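You operate a simulated robot arm through the tools that you are given. There is no shell and no other tool. Be economical: measure what you need, move in short steps, check, and stop when the job is done.

Carry out the task below with a simulated robot arm. There is one attempt and no reset: what you move stays moved.

TASK
Put the numbered block marked "ONE" from the surface of the dark brown table on top of the yellow shim pack and the numbered block labelled "TWO" on top of the grey shim pack. Then put one of the metal blocks from the surface of the dark brown table on top of the gauge with the blue body.
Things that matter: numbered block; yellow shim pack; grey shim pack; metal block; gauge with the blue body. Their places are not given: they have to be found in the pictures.

It is judged by the outcome, as a careful person would: the job done as asked, and still so three seconds after it is handed in. It fails if anything else is knocked over, pushed out of place, dropped, spilled or broken.

THE ROBOT
A 7-joint arm with a two-finger parallel gripper, fixed in place. Base frame: the origin is at the foot of the arm, x ahead of it, y to its left, z up; the work surface is at about z = 0. Lengths are in mm, angles in degrees, forces in N, time in s.
With the tool pointing down near the work surface it reaches from about 220 to 580 mm from the base axis. Its first joint turns from -66.0 to 66.0 degrees. Payload 2.5 kg.
Tool frame: the origin (TCP) lies between the finger pads and is the grasp point; the fingertips stand 23 mm ahead of it; z points along the fingers, y is the line along which they close. The gripper opens to 94 mm. The fingers are 38 mm wide and 10 mm thick; the gripper's body (54 by 96 mm) begins 39 mm behind the TCP.
Orientation is that of the tool frame in the base frame, as a unit quaternion [x, y, z, w]. With the fingers straight down and closing along the base's y, the tool's x points along the base's -x, its y along +y and its z along -z.

THE INTERFACE
- The arm moves only by the tool step_arm. Its argument "rows" is a list of rows, each a list of 7 numbers: the shift along the tool's x, y, z in mm, then the turn, a rotation vector about the tool's x, y, z in rad, then the finger opening in mm, from 0 to 94. In form: [[dx, dy, dz, rx, ry, rz, hand], ...]. A call has 1 to 10 rows; each row is the pose to reach, as a shift and turn from the pose commanded when the call began, along the tool's axes at that moment. A row lasts 0.2 s, in which the tool goes at most 50 mm and 8.6 degrees; a call with a longer step from one row to the next is refused whole, and so is a gripper value outside its range. A pose out of reach is approached as far as the arm can. The call stops where the force on the tool passes 40 N (or 10 N more than at its start, if that is more) or the arm is blocked; 0.2 s more then pass. The fingers move at their own pace (about 108 mm/s each) and stop on an object; they squeeze with about 35 N. The grip force told is the motor's: it shows also when the fingers shut on nothing. Time passes only in rows, and 0.2 s behind the last, so rows that repeat a pose let the fingers close. It gives the time, the measured TCP pose, the force on the tool (base axes), the opening and the grip force at its end, in the units of the frame above (readings bear some noise).
- Cameras (640 x 400 px; columns grow to the right, rows downward): "scene" is fixed at [108.1, -411.9, 527.1]; the picture's right is [0.87, -0.49, 0.00], its down [-0.36, -0.63, -0.69] and it looks along [0.34, 0.60, -0.73] (base axes); focal length 224 px, centre (320, 200). "wrist" rides on the gripper at [-39, 0, -44] in the tool frame; the picture's right is [0.00, -1.00, 0.00], its down [0.97, 0.00, -0.24] and it looks along [0.24, 0.00, 0.97] (tool axes); focal length 218 px, centre (320, 200).
- camera(camera): a new picture of that camera. No time passes.
- measure_at(camera, pixels): for up to 12 pixels [column, row] of the newest picture of that camera ("zoom" is the newest enlarged one), the place [x, y, z] in the base frame of the surface seen there, good to about 2 mm. No time passes.
- close_up(camera, box): a new picture of the part [left, top, right, bottom] of that camera's present view, enlarged. No time passes.
- finish_job(): hands the job in; it is judged then, once.

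Work in short steps. Measure before you move; look again where a grasp or a placing could have gone wrong, and mend it. You have 80 turns and 46 pictures in all, the two below and enlarged ones among them. Open the gripper and draw the arm clear of the work before you hand the job in, unless the task says otherwise; then end with one line.

The tools are called after ">>>" as a command line: name --pt "numbers of a row" for each row, then --argument value for the rest, lists and objects as JSON in quotes. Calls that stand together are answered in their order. step_arm: Moves the arm, as the interface text tells. Its arguments: {"type":"object","properties":{"rows":{"type":"array","items":{"type":"array","items":{"type":"number"}}}},"required":["rows"]} The other tools are called the same way: camera (camera) takes a picture; measure_at (camera, pixels) gives the place of the surface under pixels of a picture; close_up (camera, box) takes an enlarged picture of a part of a camera's view; finish_job () hands the job in.

At the start:

```text
time: 0.0
ee_pos: [417.0, 50.8, 292.4]
tcp_rot: [0.0, 1.0, 0.0, 0.0]
ft_force: [0.3, -0.9, -0.1]
gripper_width: 94.0
grip_force: 0.2
```

scene: 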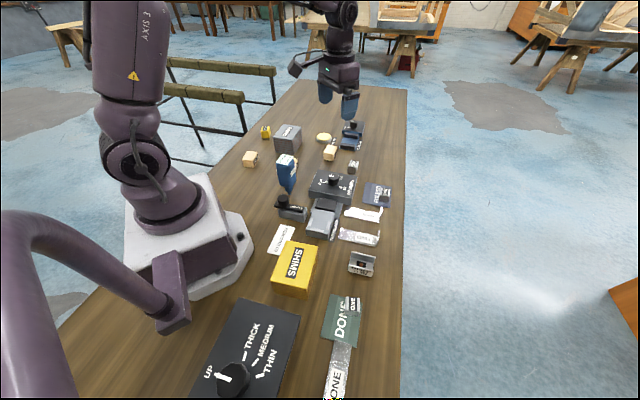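
wrist: 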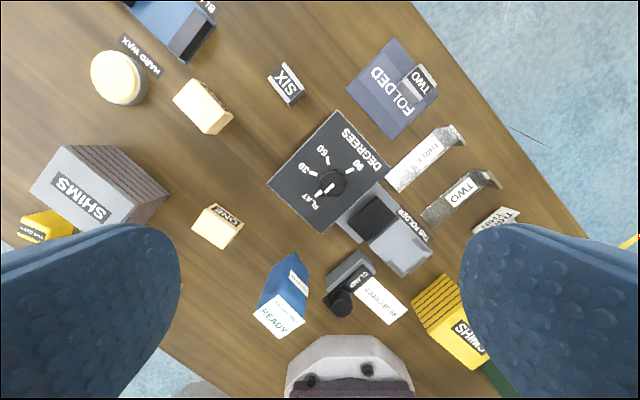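

I see many objects on the table. I'll enlarge the areas to read the labels.

>>> close_up --camera "wrist" --box '[0, 0, 320, 200]'

>>> close_up --camera "wrist" --box '[240, 100, 560, 380]'

>>> close_up --camera "scene" --box '[230, 90, 420, 210]'

>>> close_up --camera "scene" --box '[180, 200, 420, 400]'

```text
2.00 times, centred on (160, 100) of wrist
```

zoom: 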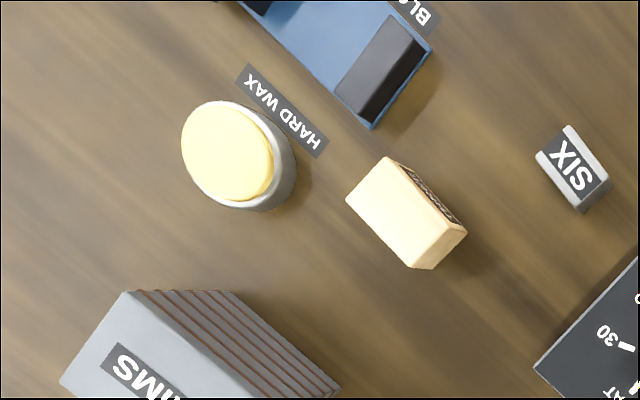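

```text
1.43 times, centred on (400, 240) of wrist
```

zoom: 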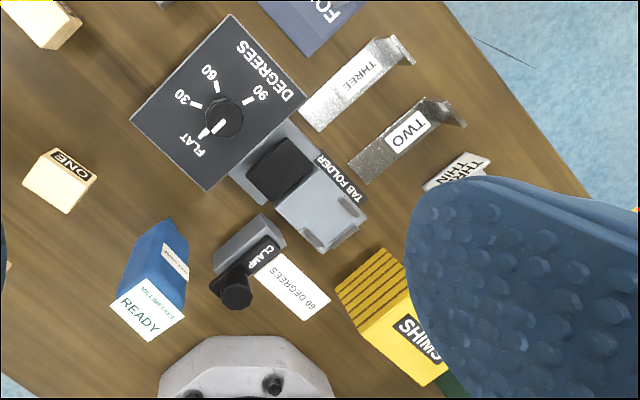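

```text
3.33 times, centred on (325, 150) of scene
```

zoom: 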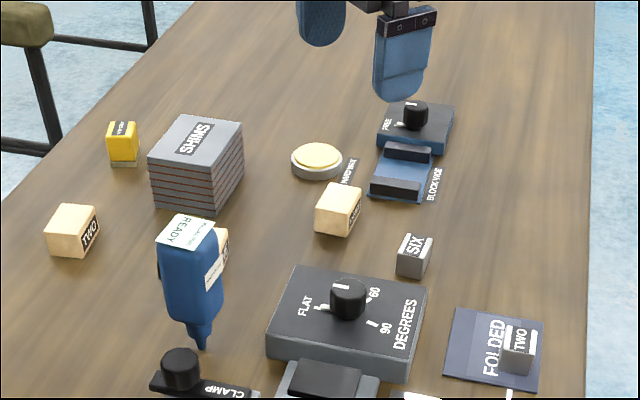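

```text
2.00 times, centred on (300, 300) of scene
```

zoom: 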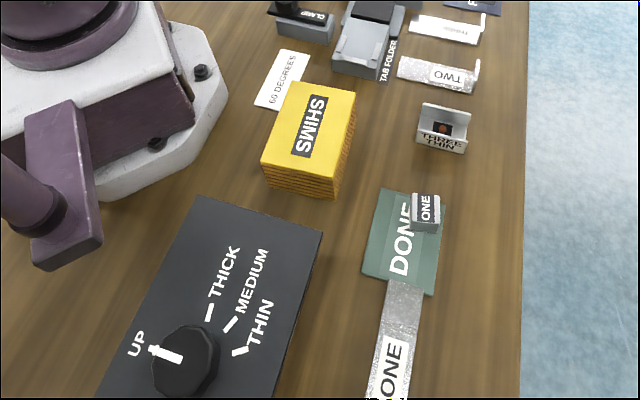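

Measuring key objects and zooming onto the gauge, the yellow item and the third wooden block.

>>> close_up --camera "wrist" --box '[180, 190, 340, 350]'

>>> close_up --camera "scene" --box '[235, 115, 315, 205]'

>>> measure_at --camera "wrist" --pixels '[[215, 228], [202, 108], [45, 225], [75, 190], [280, 316], [289, 84], [440, 310], [285, 270], [420, 80], [495, 218], [292, 294]]'

>>> measure_at --camera "scene" --pixels '[[249, 155], [265, 128], [285, 158], [288, 128], [295, 258], [353, 163], [288, 185], [330, 150], [292, 172], [361, 268]]'

```text
2.50 times, centred on (260, 270) of wrist
```

zoom: 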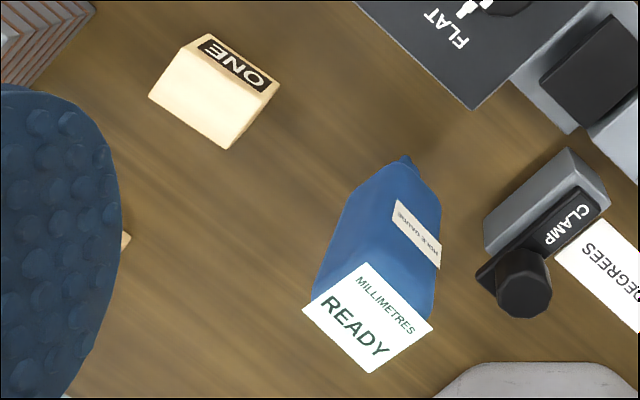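

```text
4.44 times, centred on (275, 160) of scene
```

zoom: 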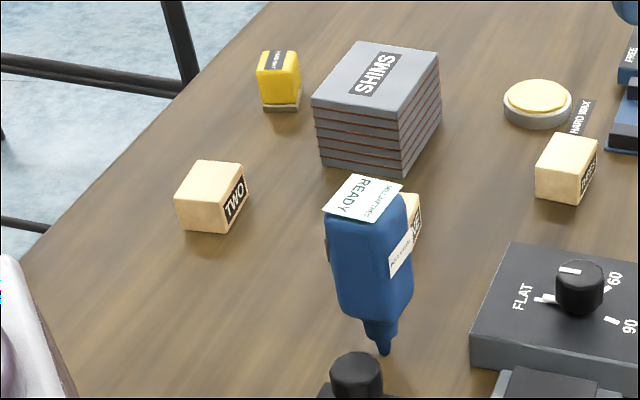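

```text
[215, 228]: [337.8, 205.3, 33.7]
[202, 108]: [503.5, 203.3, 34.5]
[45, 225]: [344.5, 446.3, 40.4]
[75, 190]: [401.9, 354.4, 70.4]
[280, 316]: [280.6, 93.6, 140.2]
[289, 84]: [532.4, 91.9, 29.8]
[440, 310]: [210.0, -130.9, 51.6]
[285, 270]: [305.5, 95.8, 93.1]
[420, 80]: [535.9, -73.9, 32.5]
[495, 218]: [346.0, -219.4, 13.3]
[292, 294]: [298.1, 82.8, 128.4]
```

```text
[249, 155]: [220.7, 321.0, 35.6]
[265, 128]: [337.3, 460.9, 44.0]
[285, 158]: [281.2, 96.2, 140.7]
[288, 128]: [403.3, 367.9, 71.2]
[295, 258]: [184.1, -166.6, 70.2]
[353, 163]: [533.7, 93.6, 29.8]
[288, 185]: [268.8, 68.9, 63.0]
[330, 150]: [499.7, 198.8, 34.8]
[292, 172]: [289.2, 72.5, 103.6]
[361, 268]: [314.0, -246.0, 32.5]
```

Now closer views of the labels: gauge, yellow item, SIX block, THREE THIN.

>>> close_up --camera "scene" --box '[270, 150, 310, 215]'

>>> close_up --camera "scene" --box '[330, 240, 390, 280]'

>>> close_up --camera "scene" --box '[330, 150, 410, 210]'

>>> step_arm --pt "40 40 0 0 0 0 94" --pt "80 80 0 0 0 0 94" --pt "100 110 0 0 0 0 94" --pt "100 140 0 0 0 0 94"

>>> camera --camera "wrist"

```text
6.15 times, centred on (290, 182) of scene
```

zoom: 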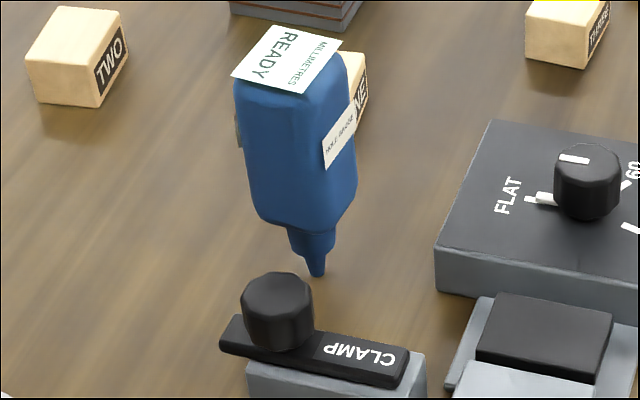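

```text
10.00 times, centred on (360, 260) of scene
```

zoom: 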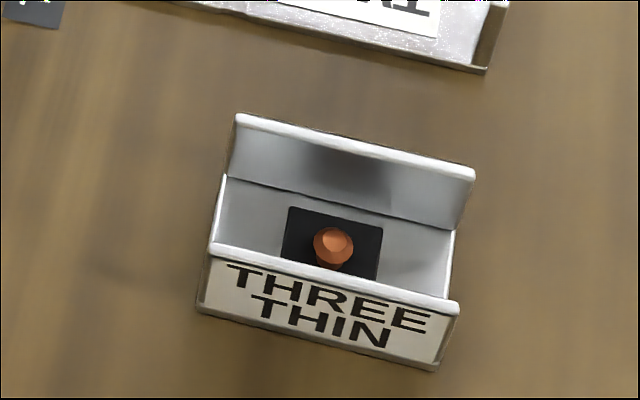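

```text
6.67 times, centred on (370, 180) of scene
```

zoom: 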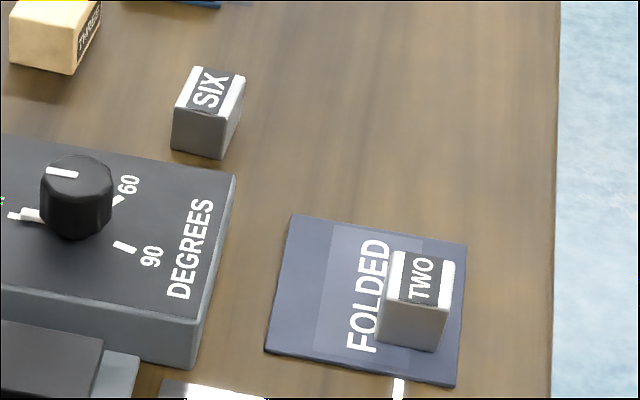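

```text
refused: row 1 steps farther than a row can; nothing moved
```

```text
34 pictures are left
```

wrist: 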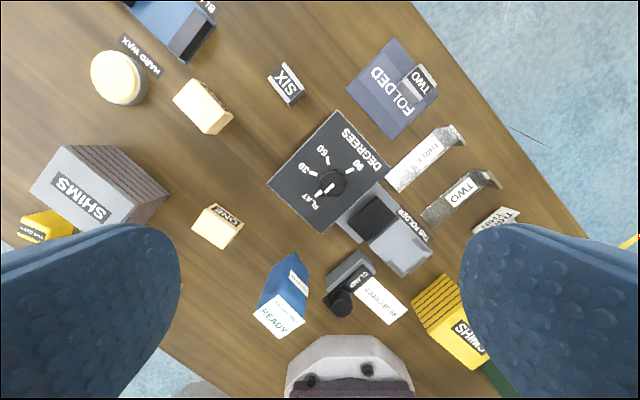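

The blue item is a "HOLE GAUGE" standing on its nozzle. Next I go over the left side to look at the yellow item and the blocks.

>>> step_arm --pt "20 40 0 0 0 0 94" --pt "40 80 0 0 0 0 94" --pt "60 120 0 0 0 0 94" --pt "80 160 0 0 0 0 94" --pt "90 200 0 0 0 0 94" --pt "90 230 0 0 0 0 94"

>>> camera --camera "wrist"

```text
time: 1.4
ee_pos: [326.0, 283.3, 292.0]
tcp_rot: [0.0, 1.0, -0.001, 0.0]
ft_force: [0.0, -0.2, 0.7]
gripper_width: 94.2
grip_force: 0.0
```

```text
33 pictures are left
```

wrist: 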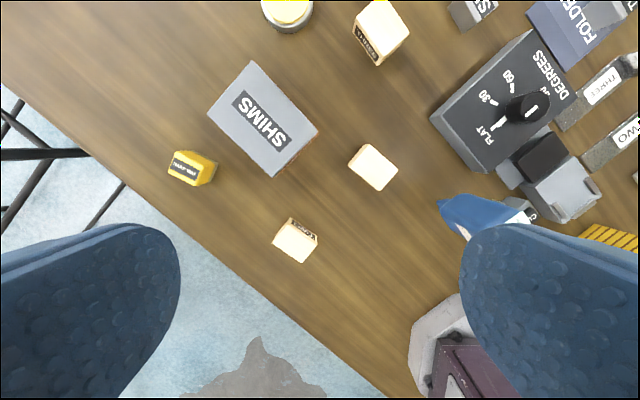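

Zooming on the yellow item, and measuring the corners of wooden blocks ONE (372,167), TWO (296,241) and the grey pack.

>>> close_up --camera "wrist" --box '[150, 130, 230, 200]'

>>> close_up --camera "wrist" --box '[250, 130, 410, 280]'

>>> measure_at --camera "wrist" --pixels '[[252, 63], [209, 111], [273, 173], [317, 131], [220, 100], [260, 120]]'

```text
5.71 times, centred on (190, 165) of wrist
```

zoom: 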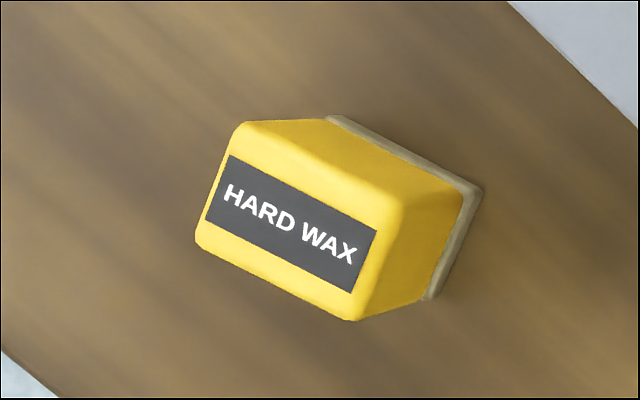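

```text
2.67 times, centred on (330, 205) of wrist
```

zoom: 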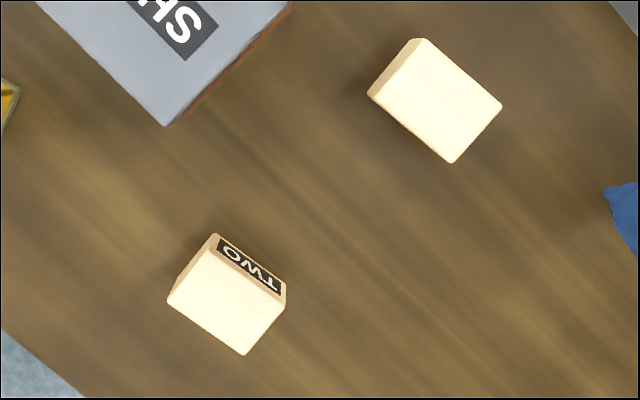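

```text
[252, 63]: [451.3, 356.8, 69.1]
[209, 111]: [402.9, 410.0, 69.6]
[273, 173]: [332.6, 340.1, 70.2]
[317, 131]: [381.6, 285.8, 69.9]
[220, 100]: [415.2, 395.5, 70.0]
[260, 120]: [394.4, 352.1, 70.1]
```

>>> measure_at --camera "zoom" --pixels '[[428, 44], [384, 98], [452, 158], [498, 104], [440, 100], [215, 248], [172, 299], [243, 350], [282, 298], [228, 300], [400, 68], [230, 250]]'

```text
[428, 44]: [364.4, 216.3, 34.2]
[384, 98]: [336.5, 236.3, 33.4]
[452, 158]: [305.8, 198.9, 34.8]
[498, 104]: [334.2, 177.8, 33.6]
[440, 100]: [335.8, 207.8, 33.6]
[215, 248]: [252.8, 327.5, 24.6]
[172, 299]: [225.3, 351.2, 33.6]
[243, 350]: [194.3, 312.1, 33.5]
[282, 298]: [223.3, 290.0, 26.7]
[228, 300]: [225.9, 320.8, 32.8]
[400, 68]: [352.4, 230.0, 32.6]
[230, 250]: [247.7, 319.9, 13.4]
```

Block ONE (wood): centre ≈ (335,207), top z 34, 48 mm long at ~51°, so I grasp with fingers closing at ~142°. I move above it, turn and look.

>>> step_arm --pt "-1 -10 20 0 0 -0.13 94" --pt "-2 -20 40 0 0 -0.26 94" --pt "-3 -30 60 0 0 -0.39 94" --pt "-4 -40 80 0 0 -0.52 94" --pt "-5 -50 100 0 0 -0.65 94" --pt "-6 -60 120 0 0 -0.78 94" --pt "-8 -74 150 0 0 -0.9 94" --pt "-8 -74 170 0 0 -0.9 94"

>>> camera --camera "wrist"

```text
time: 3.2
ee_pos: [334.9, 208.8, 120.6]
tcp_rot: [-0.436, 0.9, 0.0, 0.001]
ft_force: [0.9, 0.7, -1.1]
gripper_width: 93.8
grip_force: 0.1
```

```text
30 pictures are left
```

wrist: 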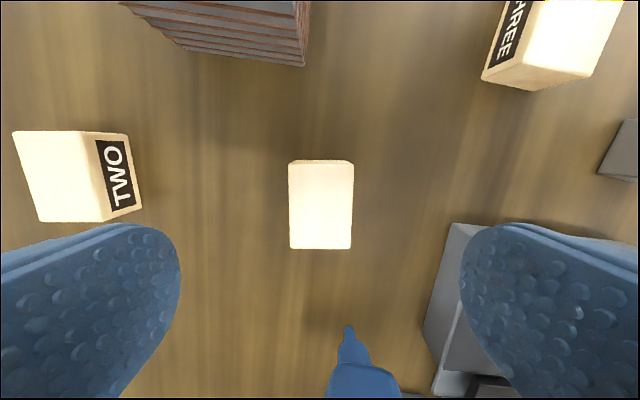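

Well aligned. I check the clearance of the grey box near the right finger and the block.

>>> measure_at --camera "wrist" --pixels '[[455, 226], [424, 330], [436, 390], [600, 170], [292, 168], [350, 168], [292, 245], [350, 245], [349, 330], [360, 370]]'

```text
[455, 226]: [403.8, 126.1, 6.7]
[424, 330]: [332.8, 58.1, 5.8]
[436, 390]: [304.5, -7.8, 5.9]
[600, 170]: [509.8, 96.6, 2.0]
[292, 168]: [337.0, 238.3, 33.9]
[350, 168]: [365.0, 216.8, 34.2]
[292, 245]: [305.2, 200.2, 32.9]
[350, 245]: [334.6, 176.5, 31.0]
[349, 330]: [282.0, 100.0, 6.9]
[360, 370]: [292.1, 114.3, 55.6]
```

Clear. Descend to z≈27 and close.

>>> step_arm --pt "0 0 25 0 0 0 80" --pt "0 0 50 0 0 0 70" --pt "0 0 75 0 0 0 70" --pt "0 0 88 0 0 0 70" --pt "0 0 94 0 0 0 70" --pt "0 0 94 0 0 0 20" --pt "0 0 94 0 0 0 20" --pt "0 0 94 0 0 0 20"

```text
time: 5.0
ee_pos: [335.0, 208.6, 28.1]
tcp_rot: [-0.434, 0.901, -0.001, 0.001]
ft_force: [0.5, -0.3, -0.4]
gripper_width: 38.9
grip_force: 35.3
```

Gripped (38.9 mm). Lift, and measure the yellow pack in the scene view.

>>> step_arm --pt "0 0 -15 0 0 0 20" --pt "0 0 -50 0 0 0 20" --pt "0 0 -95 0 0 0 20" --pt "0 0 -140 0 0 0 20" --pt "0 0 -185 0 0 0 20" --pt "0 0 -222 0 0 0 20"

>>> close_up --camera "scene" --box '[220, 200, 380, 300]'

```text
time: 6.4
ee_pos: [336.3, 209.3, 250.2]
tcp_rot: [-0.435, 0.9, 0.0, 0.0]
ft_force: [0.1, 1.1, -0.3]
gripper_width: 20.3
grip_force: 0.2
```

```text
4.00 times, centred on (300, 250) of scene
```

zoom: 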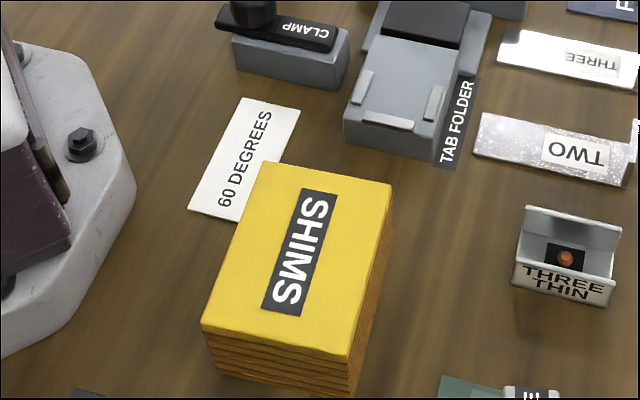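

The opening fell to 20 mm with no force: the block slipped out. I look where it is and measure the yellow pack corners.

>>> measure_at --camera "zoom" --pixels '[[265, 166], [388, 186], [346, 354], [205, 327], [297, 255]]'

>>> camera --camera "wrist"

>>> close_up --camera "scene" --box '[230, 90, 390, 210]'

```text
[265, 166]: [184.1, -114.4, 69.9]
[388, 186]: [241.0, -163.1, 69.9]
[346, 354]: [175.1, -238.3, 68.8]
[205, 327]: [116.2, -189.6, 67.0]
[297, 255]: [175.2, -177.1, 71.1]
```

```text
28 pictures are left
```

wrist: 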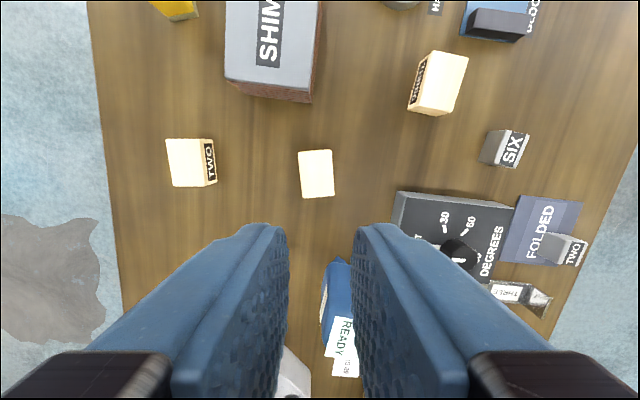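

```text
3.33 times, centred on (310, 150) of scene
```

zoom: 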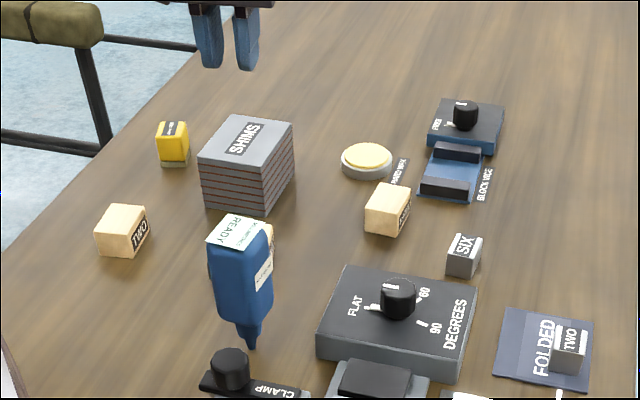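

Block ONE is still standing on the table near (317,173). Remeasure it.

>>> measure_at --camera "wrist" --pixels '[[300, 153], [331, 151], [303, 197], [333, 195], [317, 173]]'

>>> close_up --camera "wrist" --box '[280, 135, 350, 210]'

```text
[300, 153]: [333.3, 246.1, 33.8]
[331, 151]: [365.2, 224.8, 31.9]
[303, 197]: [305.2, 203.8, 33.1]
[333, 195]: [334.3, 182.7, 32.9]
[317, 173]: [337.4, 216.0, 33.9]
```

```text
5.33 times, centred on (315, 172) of wrist
```

zoom: 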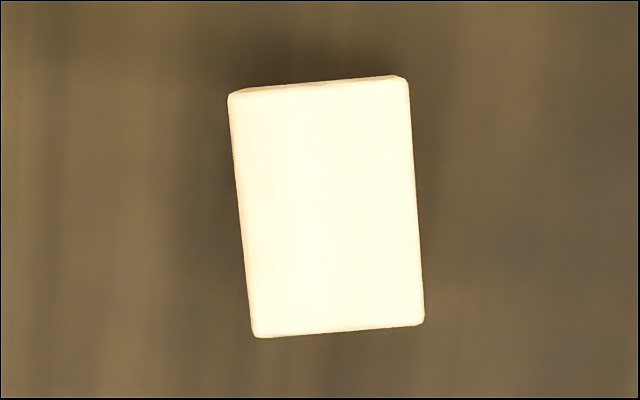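

Block shifted to ≈(334.5,214.4) and turned to ~55°. Regrasp it there with more settled closing and a slow lift.

>>> step_arm --pt "-4 3.8 0 0 0 -0.06 80" --pt "-4 3.8 40 0 0 -0.06 80" --pt "-4 3.8 85 0 0 -0.06 80" --pt "-4 3.8 130 0 0 -0.06 80" --pt "-4 3.8 170 0 0 -0.06 80" --pt "-4 3.8 195 0 0 -0.06 80" --pt "-4 3.8 212 0 0 -0.06 80" --pt "-4 3.8 221 0 0 -0.06 80" --pt "-4 3.8 225 0 0 -0.06 80"

>>> camera --camera "wrist"

```text
time: 8.4
ee_pos: [335.0, 212.9, 23.4]
tcp_rot: [-0.461, 0.887, 0.0, 0.0]
ft_force: [-0.5, 0.1, -0.2]
gripper_width: 80.0
grip_force: 0.1
```

```text
25 pictures are left
```

wrist: 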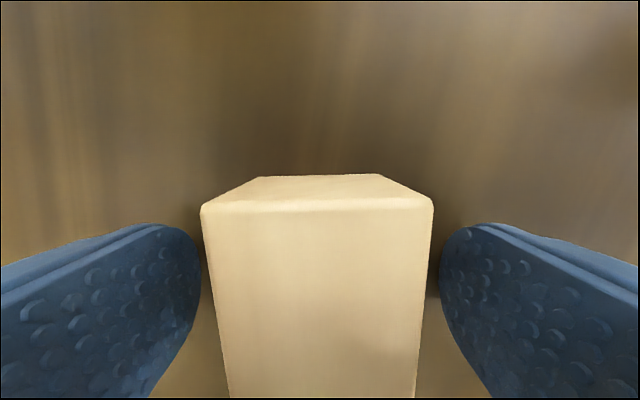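

Centred between the fingers. Close and let it settle.

>>> step_arm --pt "0 0 0 0 0 0 50" --pt "0 0 0 0 0 0 25" --pt "0 0 0 0 0 0 20" --pt "0 0 0 0 0 0 0" --pt "0 0 0 0 0 0 0" --pt "0 0 0 0 0 0 0"

>>> step_arm --pt "0 0 -3 0 0 0 0" --pt "0 0 -8 0 0 0 0" --pt "0 0 -14 0 0 0 0" --pt "0 0 -20 0 0 0 0"

>>> camera --camera "wrist"

```text
time: 9.8
ee_pos: [334.5, 214.1, 23.4]
tcp_rot: [-0.461, 0.887, 0.0, 0.0]
ft_force: [-0.1, 0.0, -0.4]
gripper_width: 39.1
grip_force: 35.6
```

```text
time: 10.8
ee_pos: [334.0, 213.3, 44.4]
tcp_rot: [-0.463, 0.886, 0.0, 0.001]
ft_force: [0.2, 0.1, -1.3]
gripper_width: 39.1
grip_force: 34.9
```

```text
24 pictures are left
```

wrist: 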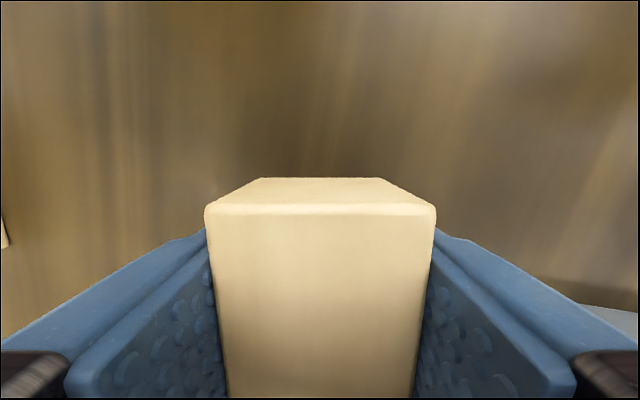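

Held firmly. Lift to z≈240.

>>> step_arm --pt "0 0 -10 0 0 0 0" --pt "0 0 -30 0 0 0 0" --pt "0 0 -52 0 0 0 0" --pt "0 0 -75 0 0 0 0" --pt "0 0 -100 0 0 0 0" --pt "0 0 -125 0 0 0 0" --pt "0 0 -150 0 0 0 0" --pt "0 0 -172 0 0 0 0" --pt "0 0 -188 0 0 0 0" --pt "0 0 -195 0 0 0 0"

>>> step_arm --pt "10 -2.4 0 0 0 0 0" --pt "34 -8 0 0 0 0.02 0" --pt "60 -14 0 0 0 0.04 0" --pt "88 -21 0 0 0 0.06 0" --pt "116 -27.5 0 0 0 0.09 0" --pt "144 -34 0 0 0 0.09 0" --pt "172 -41 0 0 0 0.09 0" --pt "196 -46 0 0 0 0.09 0" --pt "208 -49 0 0 0 0.09 0" --pt "212 -50 0 0 0 0.09 0"

```text
time: 13.0
ee_pos: [334.0, 213.6, 239.8]
tcp_rot: [-0.462, 0.887, 0.0, 0.001]
ft_force: [-0.1, -0.2, -1.2]
gripper_width: 38.9
grip_force: 34.4
```

```text
time: 15.2
ee_pos: [253.8, 10.4, 239.9]
tcp_rot: [-0.421, 0.907, 0.001, 0.001]
ft_force: [0.1, -0.2, -0.6]
gripper_width: 39.2
grip_force: 34.3
```

>>> step_arm --pt "8 -2.6 0 0 0 0 0" --pt "28 -9.3 0 0 0 0 0" --pt "54 -17.9 0 0 0 0 0" --pt "80 -26.5 0 0 0 0 0" --pt "108 -35.8 0 0 0 0 0" --pt "136 -45 0 0 0 0 0" --pt "160 -53 0 0 0 0 0" --pt "178 -59 0 0 0 0 0" --pt "187 -62 0 0 0 0 0" --pt "190.6 -63.1 0 0 0 0 0"

>>> camera --camera "wrist"

>>> camera --camera "scene"

```text
time: 17.4
ee_pos: [178.1, -175.2, 239.1]
tcp_rot: [-0.422, 0.907, 0.0, 0.0]
ft_force: [0.1, -0.6, -0.5]
gripper_width: 39.1
grip_force: 35.5
```

```text
23 pictures are left
```

wrist: 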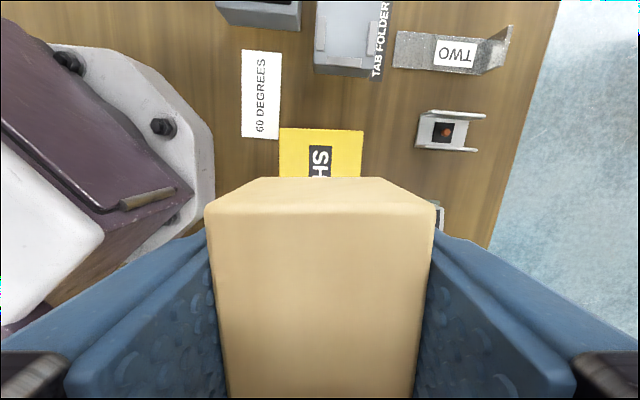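

```text
22 pictures are left
```

scene: 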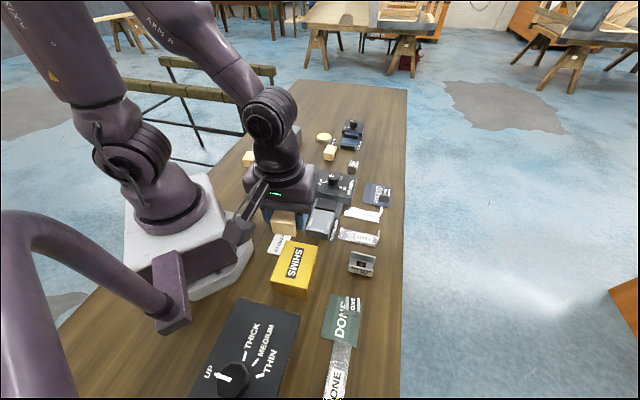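

Block is above the pack. Descend toward TCP z≈97.

>>> step_arm --pt "0 0 12 0 0 0 0" --pt "0 0 36 0 0 0 0" --pt "0 0 60 0 0 0 0" --pt "0 0 84 0 0 0 0" --pt "0 0 104 0 0 0 0" --pt "0 0 120 0 0 0 0" --pt "0 0 132 0 0 0 0" --pt "0 0 138 0 0 0 0" --pt "0 0 140 0 0 0 0"

>>> close_up --camera "scene" --box '[220, 180, 380, 320]'

```text
time: 19.4
ee_pos: [179.8, -174.8, 99.0]
tcp_rot: [-0.421, 0.907, 0.001, 0.002]
ft_force: [0.7, 0.3, 0.1]
gripper_width: 39.1
grip_force: 35.4
```

```text
2.86 times, centred on (300, 250) of scene
```

zoom: 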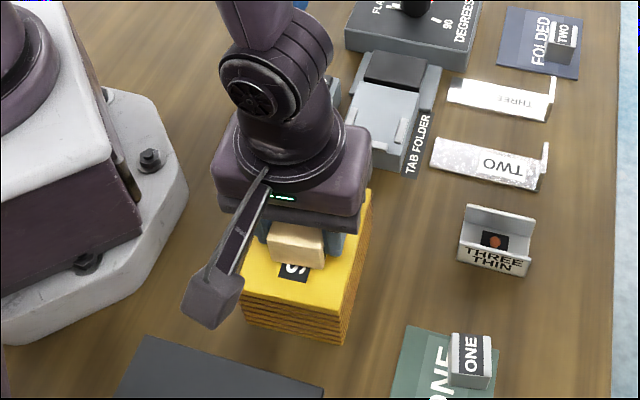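

Lower the last ~5 mm gently.

>>> step_arm --pt "0 0 1.5 0 0 0 0" --pt "0 0 3 0 0 0 0" --pt "0 0 4.2 0 0 0 0" --pt "0 0 5 0 0 0 0"

```text
time: 20.4
ee_pos: [179.4, -175.2, 94.5]
tcp_rot: [-0.422, 0.907, 0.001, 0.001]
ft_force: [-0.7, 1.6, 4.2]
gripper_width: 39.3
grip_force: 35.1
```

Contact force 4 N is appearing: block is on the pack. Open and rise straight up.

>>> step_arm --pt "0 0 0 0 0 0 45" --pt "0 0 0 0 0 0 60" --pt "0 0 0 0 0 0 70" --pt "0 0 0 0 0 0 70" --pt "0 0 -15 0 0 0 70" --pt "0 0 -45 0 0 0 70" --pt "0 0 -90 0 0 0 80" --pt "0 0 -130 0 0 0 80" --pt "0 0 -160 0 0 0 80"

>>> camera --camera "wrist"

```text
time: 22.4
ee_pos: [179.7, -174.2, 253.2]
tcp_rot: [-0.422, 0.907, 0.001, 0.001]
ft_force: [0.1, 0.5, 0.1]
gripper_width: 79.8
grip_force: 0.1
```

```text
20 pictures are left
```

wrist: 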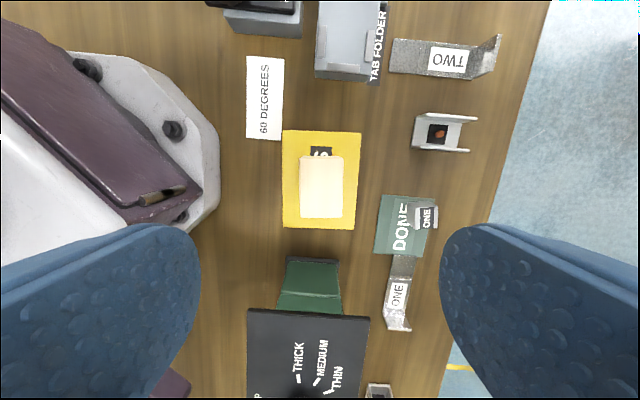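

ONE sits well on the yellow pack. Now travel back over to block TWO via a waypoint.

>>> step_arm --pt "-40 10.7 0 0 0 0 80" --pt "-82 22 0 0 0 0 80" --pt "-125 33.3 0 0 0 0 80" --pt "-167 44.5 0 0 0 0 80" --pt "-209 55.7 0 0 0 0 80" --pt "-250.5 66.8 0 0 0 0 80"

>>> step_arm --pt "-24 34 0 0 0 0 80" --pt "-48 68 0 0 0 0 80" --pt "-72 102 0 0 0 0 80" --pt "-96 136 0 0 0 0 80" --pt "-120 170 0 0 0 0 80" --pt "-140 198 20 0 0 0 80" --pt "-155.5 220.3 50 0 0 0 80" --pt "-155.5 220.3 90 0 0 0 80" --pt "-155.5 220.3 125 0 0 0 80"

>>> camera --camera "wrist"

```text
time: 23.8
ee_pos: [289.7, 58.7, 253.3]
tcp_rot: [-0.422, 0.907, 0.0, 0.0]
ft_force: [-0.1, 0.3, -0.6]
gripper_width: 80.1
grip_force: 0.1
```

```text
time: 25.8
ee_pos: [221.8, 319.4, 130.6]
tcp_rot: [-0.422, 0.907, 0.0, 0.001]
ft_force: [-0.3, 0.6, -0.2]
gripper_width: 80.1
grip_force: 0.1
```

```text
19 pictures are left
```

wrist: 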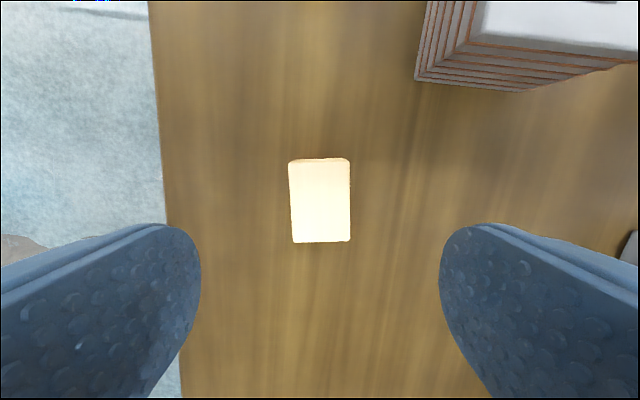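

>>> measure_at --camera "wrist" --pixels '[[292, 167], [347, 167], [294, 239], [347, 239], [320, 203]]'

```text
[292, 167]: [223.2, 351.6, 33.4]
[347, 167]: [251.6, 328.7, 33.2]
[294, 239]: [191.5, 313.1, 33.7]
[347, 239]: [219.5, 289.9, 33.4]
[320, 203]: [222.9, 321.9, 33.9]
```

TWO centred at (221.5,320.8), aligned. Descend to z≈24 and close.

>>> step_arm --pt "-0.9 1.1 30 0 0 0 80" --pt "-0.9 1.1 60 0 0 0 80" --pt "-0.9 1.1 85 0 0 0 80" --pt "-0.9 1.1 99 0 0 0 80" --pt "-0.9 1.1 106.5 0 0 0 80" --pt "-0.9 1.1 106.5 0 0 0 50" --pt "-0.9 1.1 106.5 0 0 0 25" --pt "-0.9 1.1 106.5 0 0 0 0" --pt "-0.9 1.1 106.5 0 0 0 0" --pt "-0.9 1.1 106.5 0 0 0 0"

>>> step_arm --pt "0 0 -4 0 0 0 0" --pt "0 0 -12 0 0 0 0" --pt "0 0 -28 0 0 0 0" --pt "0 0 -50 0 0 0 0" --pt "0 0 -75 0 0 0 0" --pt "0 0 -100 0 0 0 0" --pt "0 0 -120 0 0 0 0" --pt "0 0 -130 0 0 0 0"

```text
time: 28.0
ee_pos: [222.1, 322.3, 23.2]
tcp_rot: [-0.422, 0.907, 0.0, 0.001]
ft_force: [0.6, 0.5, 0.1]
gripper_width: 39.1
grip_force: 35.0
```

```text
time: 29.8
ee_pos: [222.0, 320.4, 153.1]
tcp_rot: [-0.421, 0.907, 0.0, 0.0]
ft_force: [0.4, -0.3, -0.2]
gripper_width: 39.0
grip_force: 36.0
```

Held. Carry TWO over to the grey pack centre (392,348).

>>> step_arm --pt "-6 -5 0 0 0 0 0" --pt "-22 -19 0 0 0 0.02 0" --pt "-42 -36 0 0 0 0.05 0" --pt "-62 -53 0 0 0 0.07 0" --pt "-84 -72 0 0 0 0.07 0" --pt "-105 -90 0 0 0 0.07 0" --pt "-121 -103.7 0 0 0 0.07 0" --pt "-129 -110.5 0 0 0 0.07 0" --pt "-130.8 -112.1 0 0 0 0.07 0"

>>> step_arm --pt "0 0 8 0 0 0 0" --pt "0 0 24 0 0 0 0" --pt "0 0 40 0 0 0 0" --pt "0 0 50 0 0 0 0" --pt "0 0 54 0 0 0 0"

>>> close_up --camera "scene" --box '[230, 90, 390, 210]'

```text
time: 31.8
ee_pos: [391.4, 349.4, 152.9]
tcp_rot: [-0.39, 0.921, 0.0, 0.0]
ft_force: [-0.5, 0.9, -0.3]
gripper_width: 39.1
grip_force: 35.2
```

```text
time: 33.0
ee_pos: [392.4, 349.9, 99.7]
tcp_rot: [-0.39, 0.921, 0.001, 0.0]
ft_force: [0.2, -0.4, -1.0]
gripper_width: 39.1
grip_force: 35.1
```

```text
3.33 times, centred on (310, 150) of scene
```

zoom: 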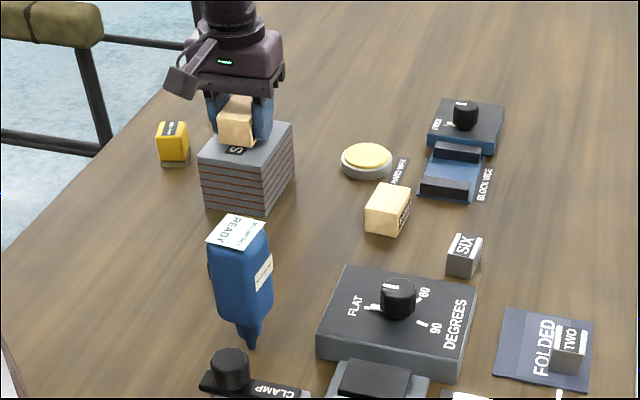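

Lower the remaining ~6 mm gently.

>>> step_arm --pt "0 0 1.5 0 0 0 0" --pt "0 0 3 0 0 0 0" --pt "0 0 4.2 0 0 0 0" --pt "0 0 5.2 0 0 0 0"

```text
time: 34.0
ee_pos: [390.8, 349.1, 94.1]
tcp_rot: [-0.39, 0.921, 0.0, 0.0]
ft_force: [-0.5, -0.3, -0.4]
gripper_width: 39.5
grip_force: 34.8
```

>>> step_arm --pt "0 0 0.5 0 0 0 0" --pt "0 0 1.0 0 0 0 0" --pt "0 0 1.3 0 0 0 0"

```text
time: 34.8
ee_pos: [392.2, 349.5, 91.9]
tcp_rot: [-0.39, 0.921, 0.0, 0.001]
ft_force: [-1.8, -1.0, 5.2]
gripper_width: 39.4
grip_force: 34.9
```

Contact at 5 N. Release and rise.

>>> step_arm --pt "0 0 0 0 0 0 45" --pt "0 0 0 0 0 0 60" --pt "0 0 0 0 0 0 70" --pt "0 0 0 0 0 0 70" --pt "0 0 -15 0 0 0 70" --pt "0 0 -45 0 0 0 70" --pt "0 0 -90 0 0 0 80" --pt "0 0 -130 0 0 0 80" --pt "0 0 -150 0 0 0 80"

>>> camera --camera "wrist"

```text
time: 36.8
ee_pos: [391.4, 349.8, 242.1]
tcp_rot: [-0.39, 0.921, 0.0, 0.001]
ft_force: [0.3, 0.9, 0.2]
gripper_width: 80.0
grip_force: 0.1
```

```text
17 pictures are left
```

wrist: 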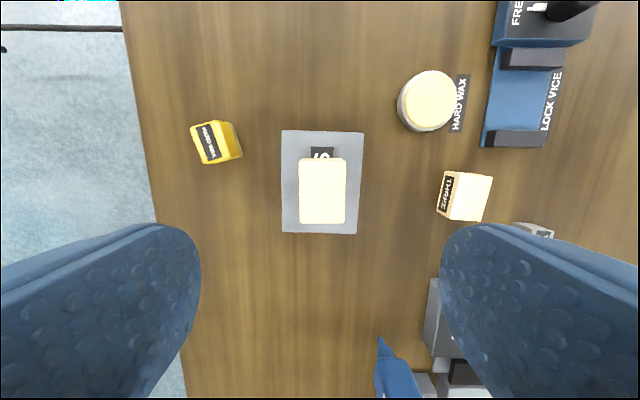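

TWO is centred on the grey pack. Now go above SIX at (533,93).

>>> step_arm --pt "12 -40 0 0 0 0 80" --pt "24 -80 0 0 0 0 80" --pt "37 -120 0 0 0 0 80" --pt "49 -160 10 0 0 0 80" --pt "61 -200 30 0 0 0 80" --pt "74 -240 55 0 0 0 80" --pt "85.8 -280.3 80 0 0 0 80" --pt "85.8 -280.3 100 0 0 0 80"

>>> camera --camera "wrist"

```text
time: 38.6
ee_pos: [533.7, 91.8, 142.1]
tcp_rot: [-0.39, 0.921, 0.0, 0.0]
ft_force: [-0.3, 0.5, 0.1]
gripper_width: 80.0
grip_force: 0.0
```

```text
16 pictures are left
```

wrist: 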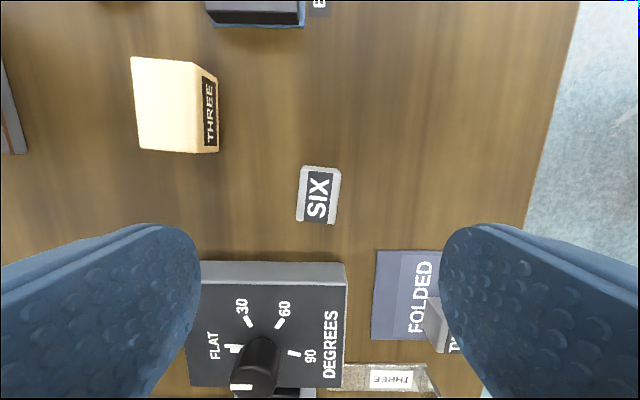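

>>> close_up --camera "wrist" --box '[280, 150, 360, 270]'

>>> measure_at --camera "wrist" --pixels '[[305, 168], [338, 171], [298, 219], [332, 222], [318, 195], [210, 264], [340, 265], [205, 280], [342, 290], [378, 252], [440, 300], [215, 130]]'

```text
3.33 times, centred on (320, 210) of wrist
```

zoom: 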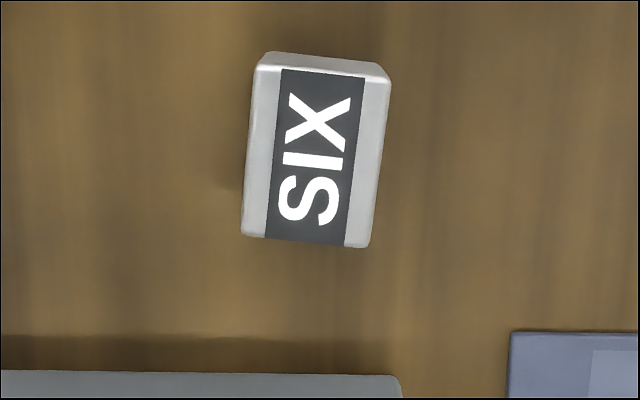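

```text
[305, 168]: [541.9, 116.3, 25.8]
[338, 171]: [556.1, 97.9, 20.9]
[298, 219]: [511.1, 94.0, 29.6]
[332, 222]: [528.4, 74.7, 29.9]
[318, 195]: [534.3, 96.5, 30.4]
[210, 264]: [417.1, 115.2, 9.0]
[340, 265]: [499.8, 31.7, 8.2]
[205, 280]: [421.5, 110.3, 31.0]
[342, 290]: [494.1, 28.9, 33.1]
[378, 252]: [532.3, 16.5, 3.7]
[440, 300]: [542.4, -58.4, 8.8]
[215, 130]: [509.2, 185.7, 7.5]
```

SIX: centre ≈(533.5,95), top z 30, long axis ~40°. Turn 6°, descend to z≈24 and grip.

>>> step_arm --pt "-1.8 1.2 20 0 0 0.1 65" --pt "-1.8 1.2 50 0 0 0.1 65" --pt "-1.8 1.2 80 0 0 0.1 65" --pt "-1.8 1.2 103 0 0 0.1 65" --pt "-1.8 1.2 114 0 0 0.1 65" --pt "-1.8 1.2 118 0 0 0.1 65"

>>> camera --camera "wrist"

```text
time: 40.0
ee_pos: [533.4, 94.6, 24.3]
tcp_rot: [-0.343, 0.939, 0.0, 0.0]
ft_force: [-0.1, 0.3, 0.4]
gripper_width: 65.0
grip_force: 0.0
```

```text
14 pictures are left
```

wrist: 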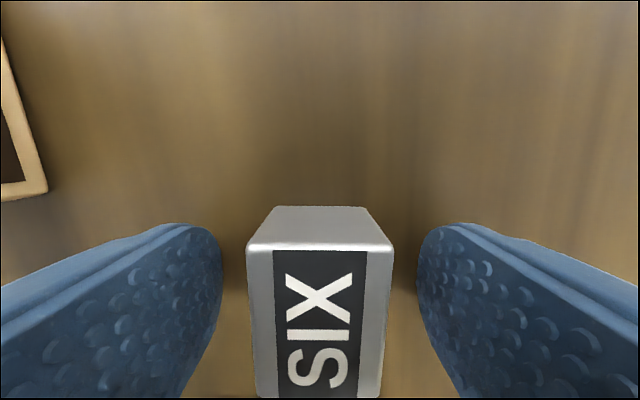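

Aligned. Close, settle, lift a little.

>>> step_arm --pt "0 0 0 0 0 0 40" --pt "0 0 0 0 0 0 20" --pt "0 0 0 0 0 0 0" --pt "0 0 0 0 0 0 0" --pt "0 0 0 0 0 0 0" --pt "0 0 -4 0 0 0 0" --pt "0 0 -10 0 0 0 0" --pt "0 0 -20 0 0 0 0"

>>> camera --camera "wrist"

>>> close_up --camera "scene" --box '[265, 145, 315, 215]'

```text
time: 41.8
ee_pos: [532.8, 94.5, 43.6]
tcp_rot: [-0.343, 0.939, 0.0, 0.0]
ft_force: [0.7, -1.3, -1.1]
gripper_width: 29.6
grip_force: 34.8
```

```text
13 pictures are left
```

wrist: 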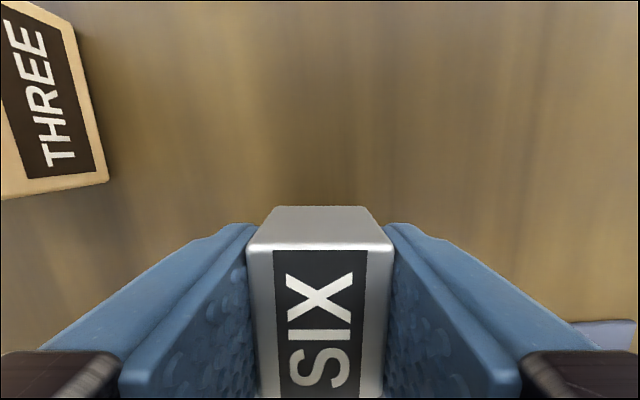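

```text
5.71 times, centred on (290, 180) of scene
```

zoom: 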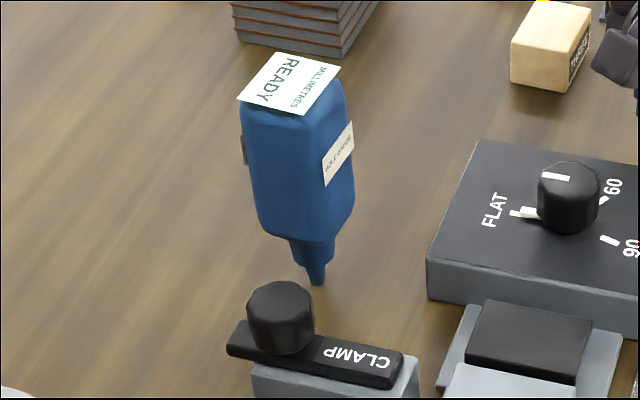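

>>> measure_at --camera "zoom" --pixels '[[275, 57], [334, 69], [304, 110], [243, 97], [290, 82], [250, 130], [300, 140], [344, 100], [350, 180], [317, 280], [262, 200], [320, 190]]'

```text
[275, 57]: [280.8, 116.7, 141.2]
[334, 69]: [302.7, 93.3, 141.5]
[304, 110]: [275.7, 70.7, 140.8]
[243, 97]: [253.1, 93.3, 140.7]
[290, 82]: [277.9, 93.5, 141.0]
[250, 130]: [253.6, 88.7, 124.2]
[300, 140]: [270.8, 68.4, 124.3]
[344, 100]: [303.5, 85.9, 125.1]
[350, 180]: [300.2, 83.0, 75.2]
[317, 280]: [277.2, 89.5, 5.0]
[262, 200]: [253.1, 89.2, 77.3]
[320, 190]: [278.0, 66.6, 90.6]
```

Gauge top plate: centre (278,93.5), z≈141, ~35×33 mm at ~41°, so keep the current yaw. Lift SIX to z≈230 and carry it over.

>>> step_arm --pt "0 0 -10 0 0 0 0" --pt "0 0 -32 0 0 0 0" --pt "0 0 -56 0 0 0 0" --pt "0 0 -82 0 0 0 0" --pt "0 0 -108 0 0 0 0" --pt "0 0 -134 0 0 0 0" --pt "0 0 -158 0 0 0 0" --pt "0 0 -176 0 0 0 0" --pt "0 0 -186 0 0 0 0"

>>> step_arm --pt "8 7 0 0 0 0 0" --pt "28 23 0 0 0 0 0" --pt "52 43 0 0 0 0 0" --pt "78 65 0 0 0 0 0" --pt "104 87 0 0 0 0 0" --pt "130 108.5 0 0 0 0 0" --pt "156 130 0 0 0 0 0" --pt "178 148.6 0 0 0 0 0" --pt "190 158.6 0 0 0 0 0" --pt "195.7 163.4 0 0 0 0 0"

>>> close_up --camera "scene" --box '[230, 110, 350, 220]'

>>> camera --camera "wrist"

```text
time: 43.8
ee_pos: [533.9, 93.5, 231.7]
tcp_rot: [-0.342, 0.94, 0.0, 0.001]
ft_force: [-0.1, -0.1, -1.2]
gripper_width: 29.6
grip_force: 34.6
```

```text
time: 46.0
ee_pos: [276.2, 93.6, 231.0]
tcp_rot: [-0.343, 0.939, 0.001, 0.001]
ft_force: [-0.5, 0.0, -1.5]
gripper_width: 29.4
grip_force: 34.9
```

```text
3.64 times, centred on (290, 165) of scene
```

zoom: 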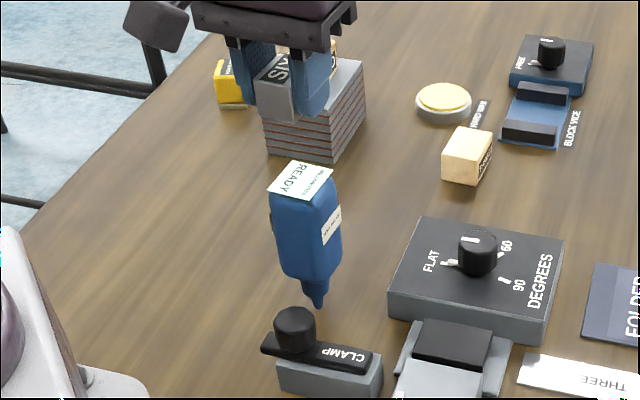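

```text
10 pictures are left
```

wrist: 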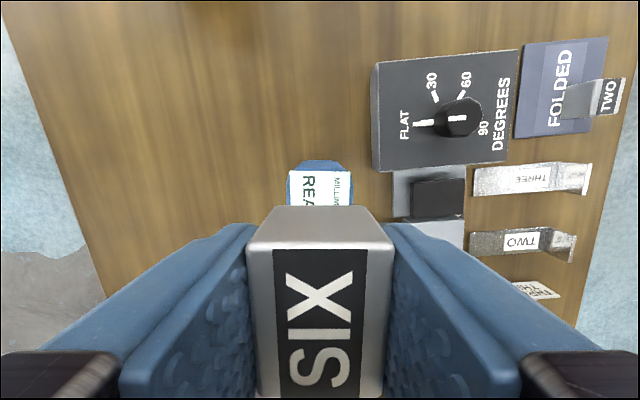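

Laterally aligned (plate columns 290–351, block centre 320). Check plate's far edge and where the block face is.

>>> measure_at --camera "wrist" --pixels '[[294, 173], [347, 175], [320, 173], [300, 185], [345, 200], [280, 214], [320, 214], [360, 214], [250, 250], [390, 250], [320, 256], [320, 165]]'

```text
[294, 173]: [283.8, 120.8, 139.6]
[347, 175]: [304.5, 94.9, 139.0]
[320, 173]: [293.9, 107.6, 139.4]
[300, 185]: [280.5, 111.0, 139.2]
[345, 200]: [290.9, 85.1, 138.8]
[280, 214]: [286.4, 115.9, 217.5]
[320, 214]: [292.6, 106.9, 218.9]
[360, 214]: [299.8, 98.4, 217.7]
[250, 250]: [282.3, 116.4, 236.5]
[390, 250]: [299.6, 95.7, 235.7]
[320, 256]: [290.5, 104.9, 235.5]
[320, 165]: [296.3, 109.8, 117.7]
```

Alignment is within ~2 mm. Lower to about 5 mm above the plate.

>>> step_arm --pt "0 0 6 0 0 0 0" --pt "0 0 18 0 0 0 0" --pt "0 0 32 0 0 0 0" --pt "0 0 44 0 0 0 0" --pt "0 0 54 0 0 0 0" --pt "0 0 59 0 0 0 0" --pt "0 0 61 0 0 0 0"

>>> close_up --camera "scene" --box '[260, 130, 320, 190]'

```text
time: 47.6
ee_pos: [278.2, 93.6, 169.4]
tcp_rot: [-0.344, 0.939, 0.0, 0.0]
ft_force: [-0.3, 0.6, -0.4]
gripper_width: 29.6
grip_force: 35.0
```

```text
6.67 times, centred on (290, 160) of scene
```

zoom: 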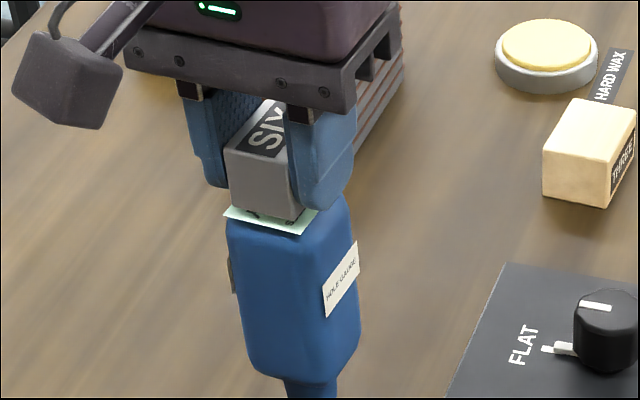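

>>> step_arm --pt "0 0 1 0 0 0 0" --pt "0 0 2 0 0 0 0" --pt "0 0 2.8 0 0 0 0"

```text
time: 48.4
ee_pos: [277.6, 92.7, 166.3]
tcp_rot: [-0.343, 0.939, 0.0, -0.001]
ft_force: [0.5, -0.1, -0.3]
gripper_width: 29.5
grip_force: 35.5
```

>>> step_arm --pt "0 0 0.5 0 0 0 0" --pt "0 0 1.0 0 0 0 0"

```text
time: 49.0
ee_pos: [278.5, 94.2, 165.0]
tcp_rot: [-0.343, 0.939, 0.0, 0.001]
ft_force: [0.0, 0.0, -1.0]
gripper_width: 29.5
grip_force: 35.3
```

>>> step_arm --pt "0 0 0.5 0 0 0 0" --pt "0 0 0.8 0 0 0 0"

```text
time: 49.6
ee_pos: [278.5, 93.1, 165.9]
tcp_rot: [-0.343, 0.939, 0.0, 0.0]
ft_force: [-0.2, 0.5, -1.1]
gripper_width: 29.2
grip_force: 34.8
```

>>> step_arm --pt "0 0 0.4 0 0 0 0" --pt "0 0 0.7 0 0 0 0"

>>> close_up --camera "scene" --box '[260, 130, 320, 190]'

```text
time: 50.2
ee_pos: [278.5, 94.2, 164.9]
tcp_rot: [-0.343, 0.939, 0.002, 0.0]
ft_force: [-0.7, -0.7, 5.9]
gripper_width: 29.3
grip_force: 35.7
```

```text
6.67 times, centred on (290, 160) of scene
```

zoom: 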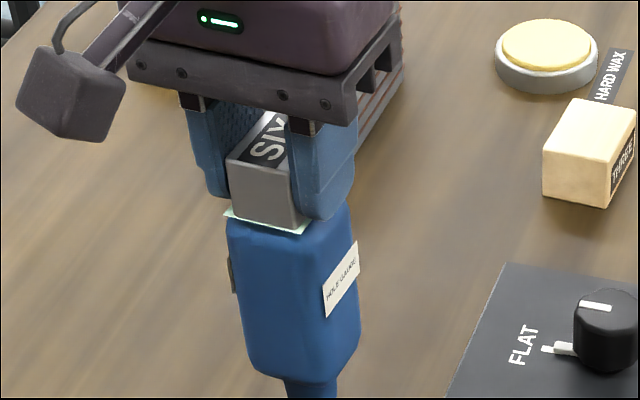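

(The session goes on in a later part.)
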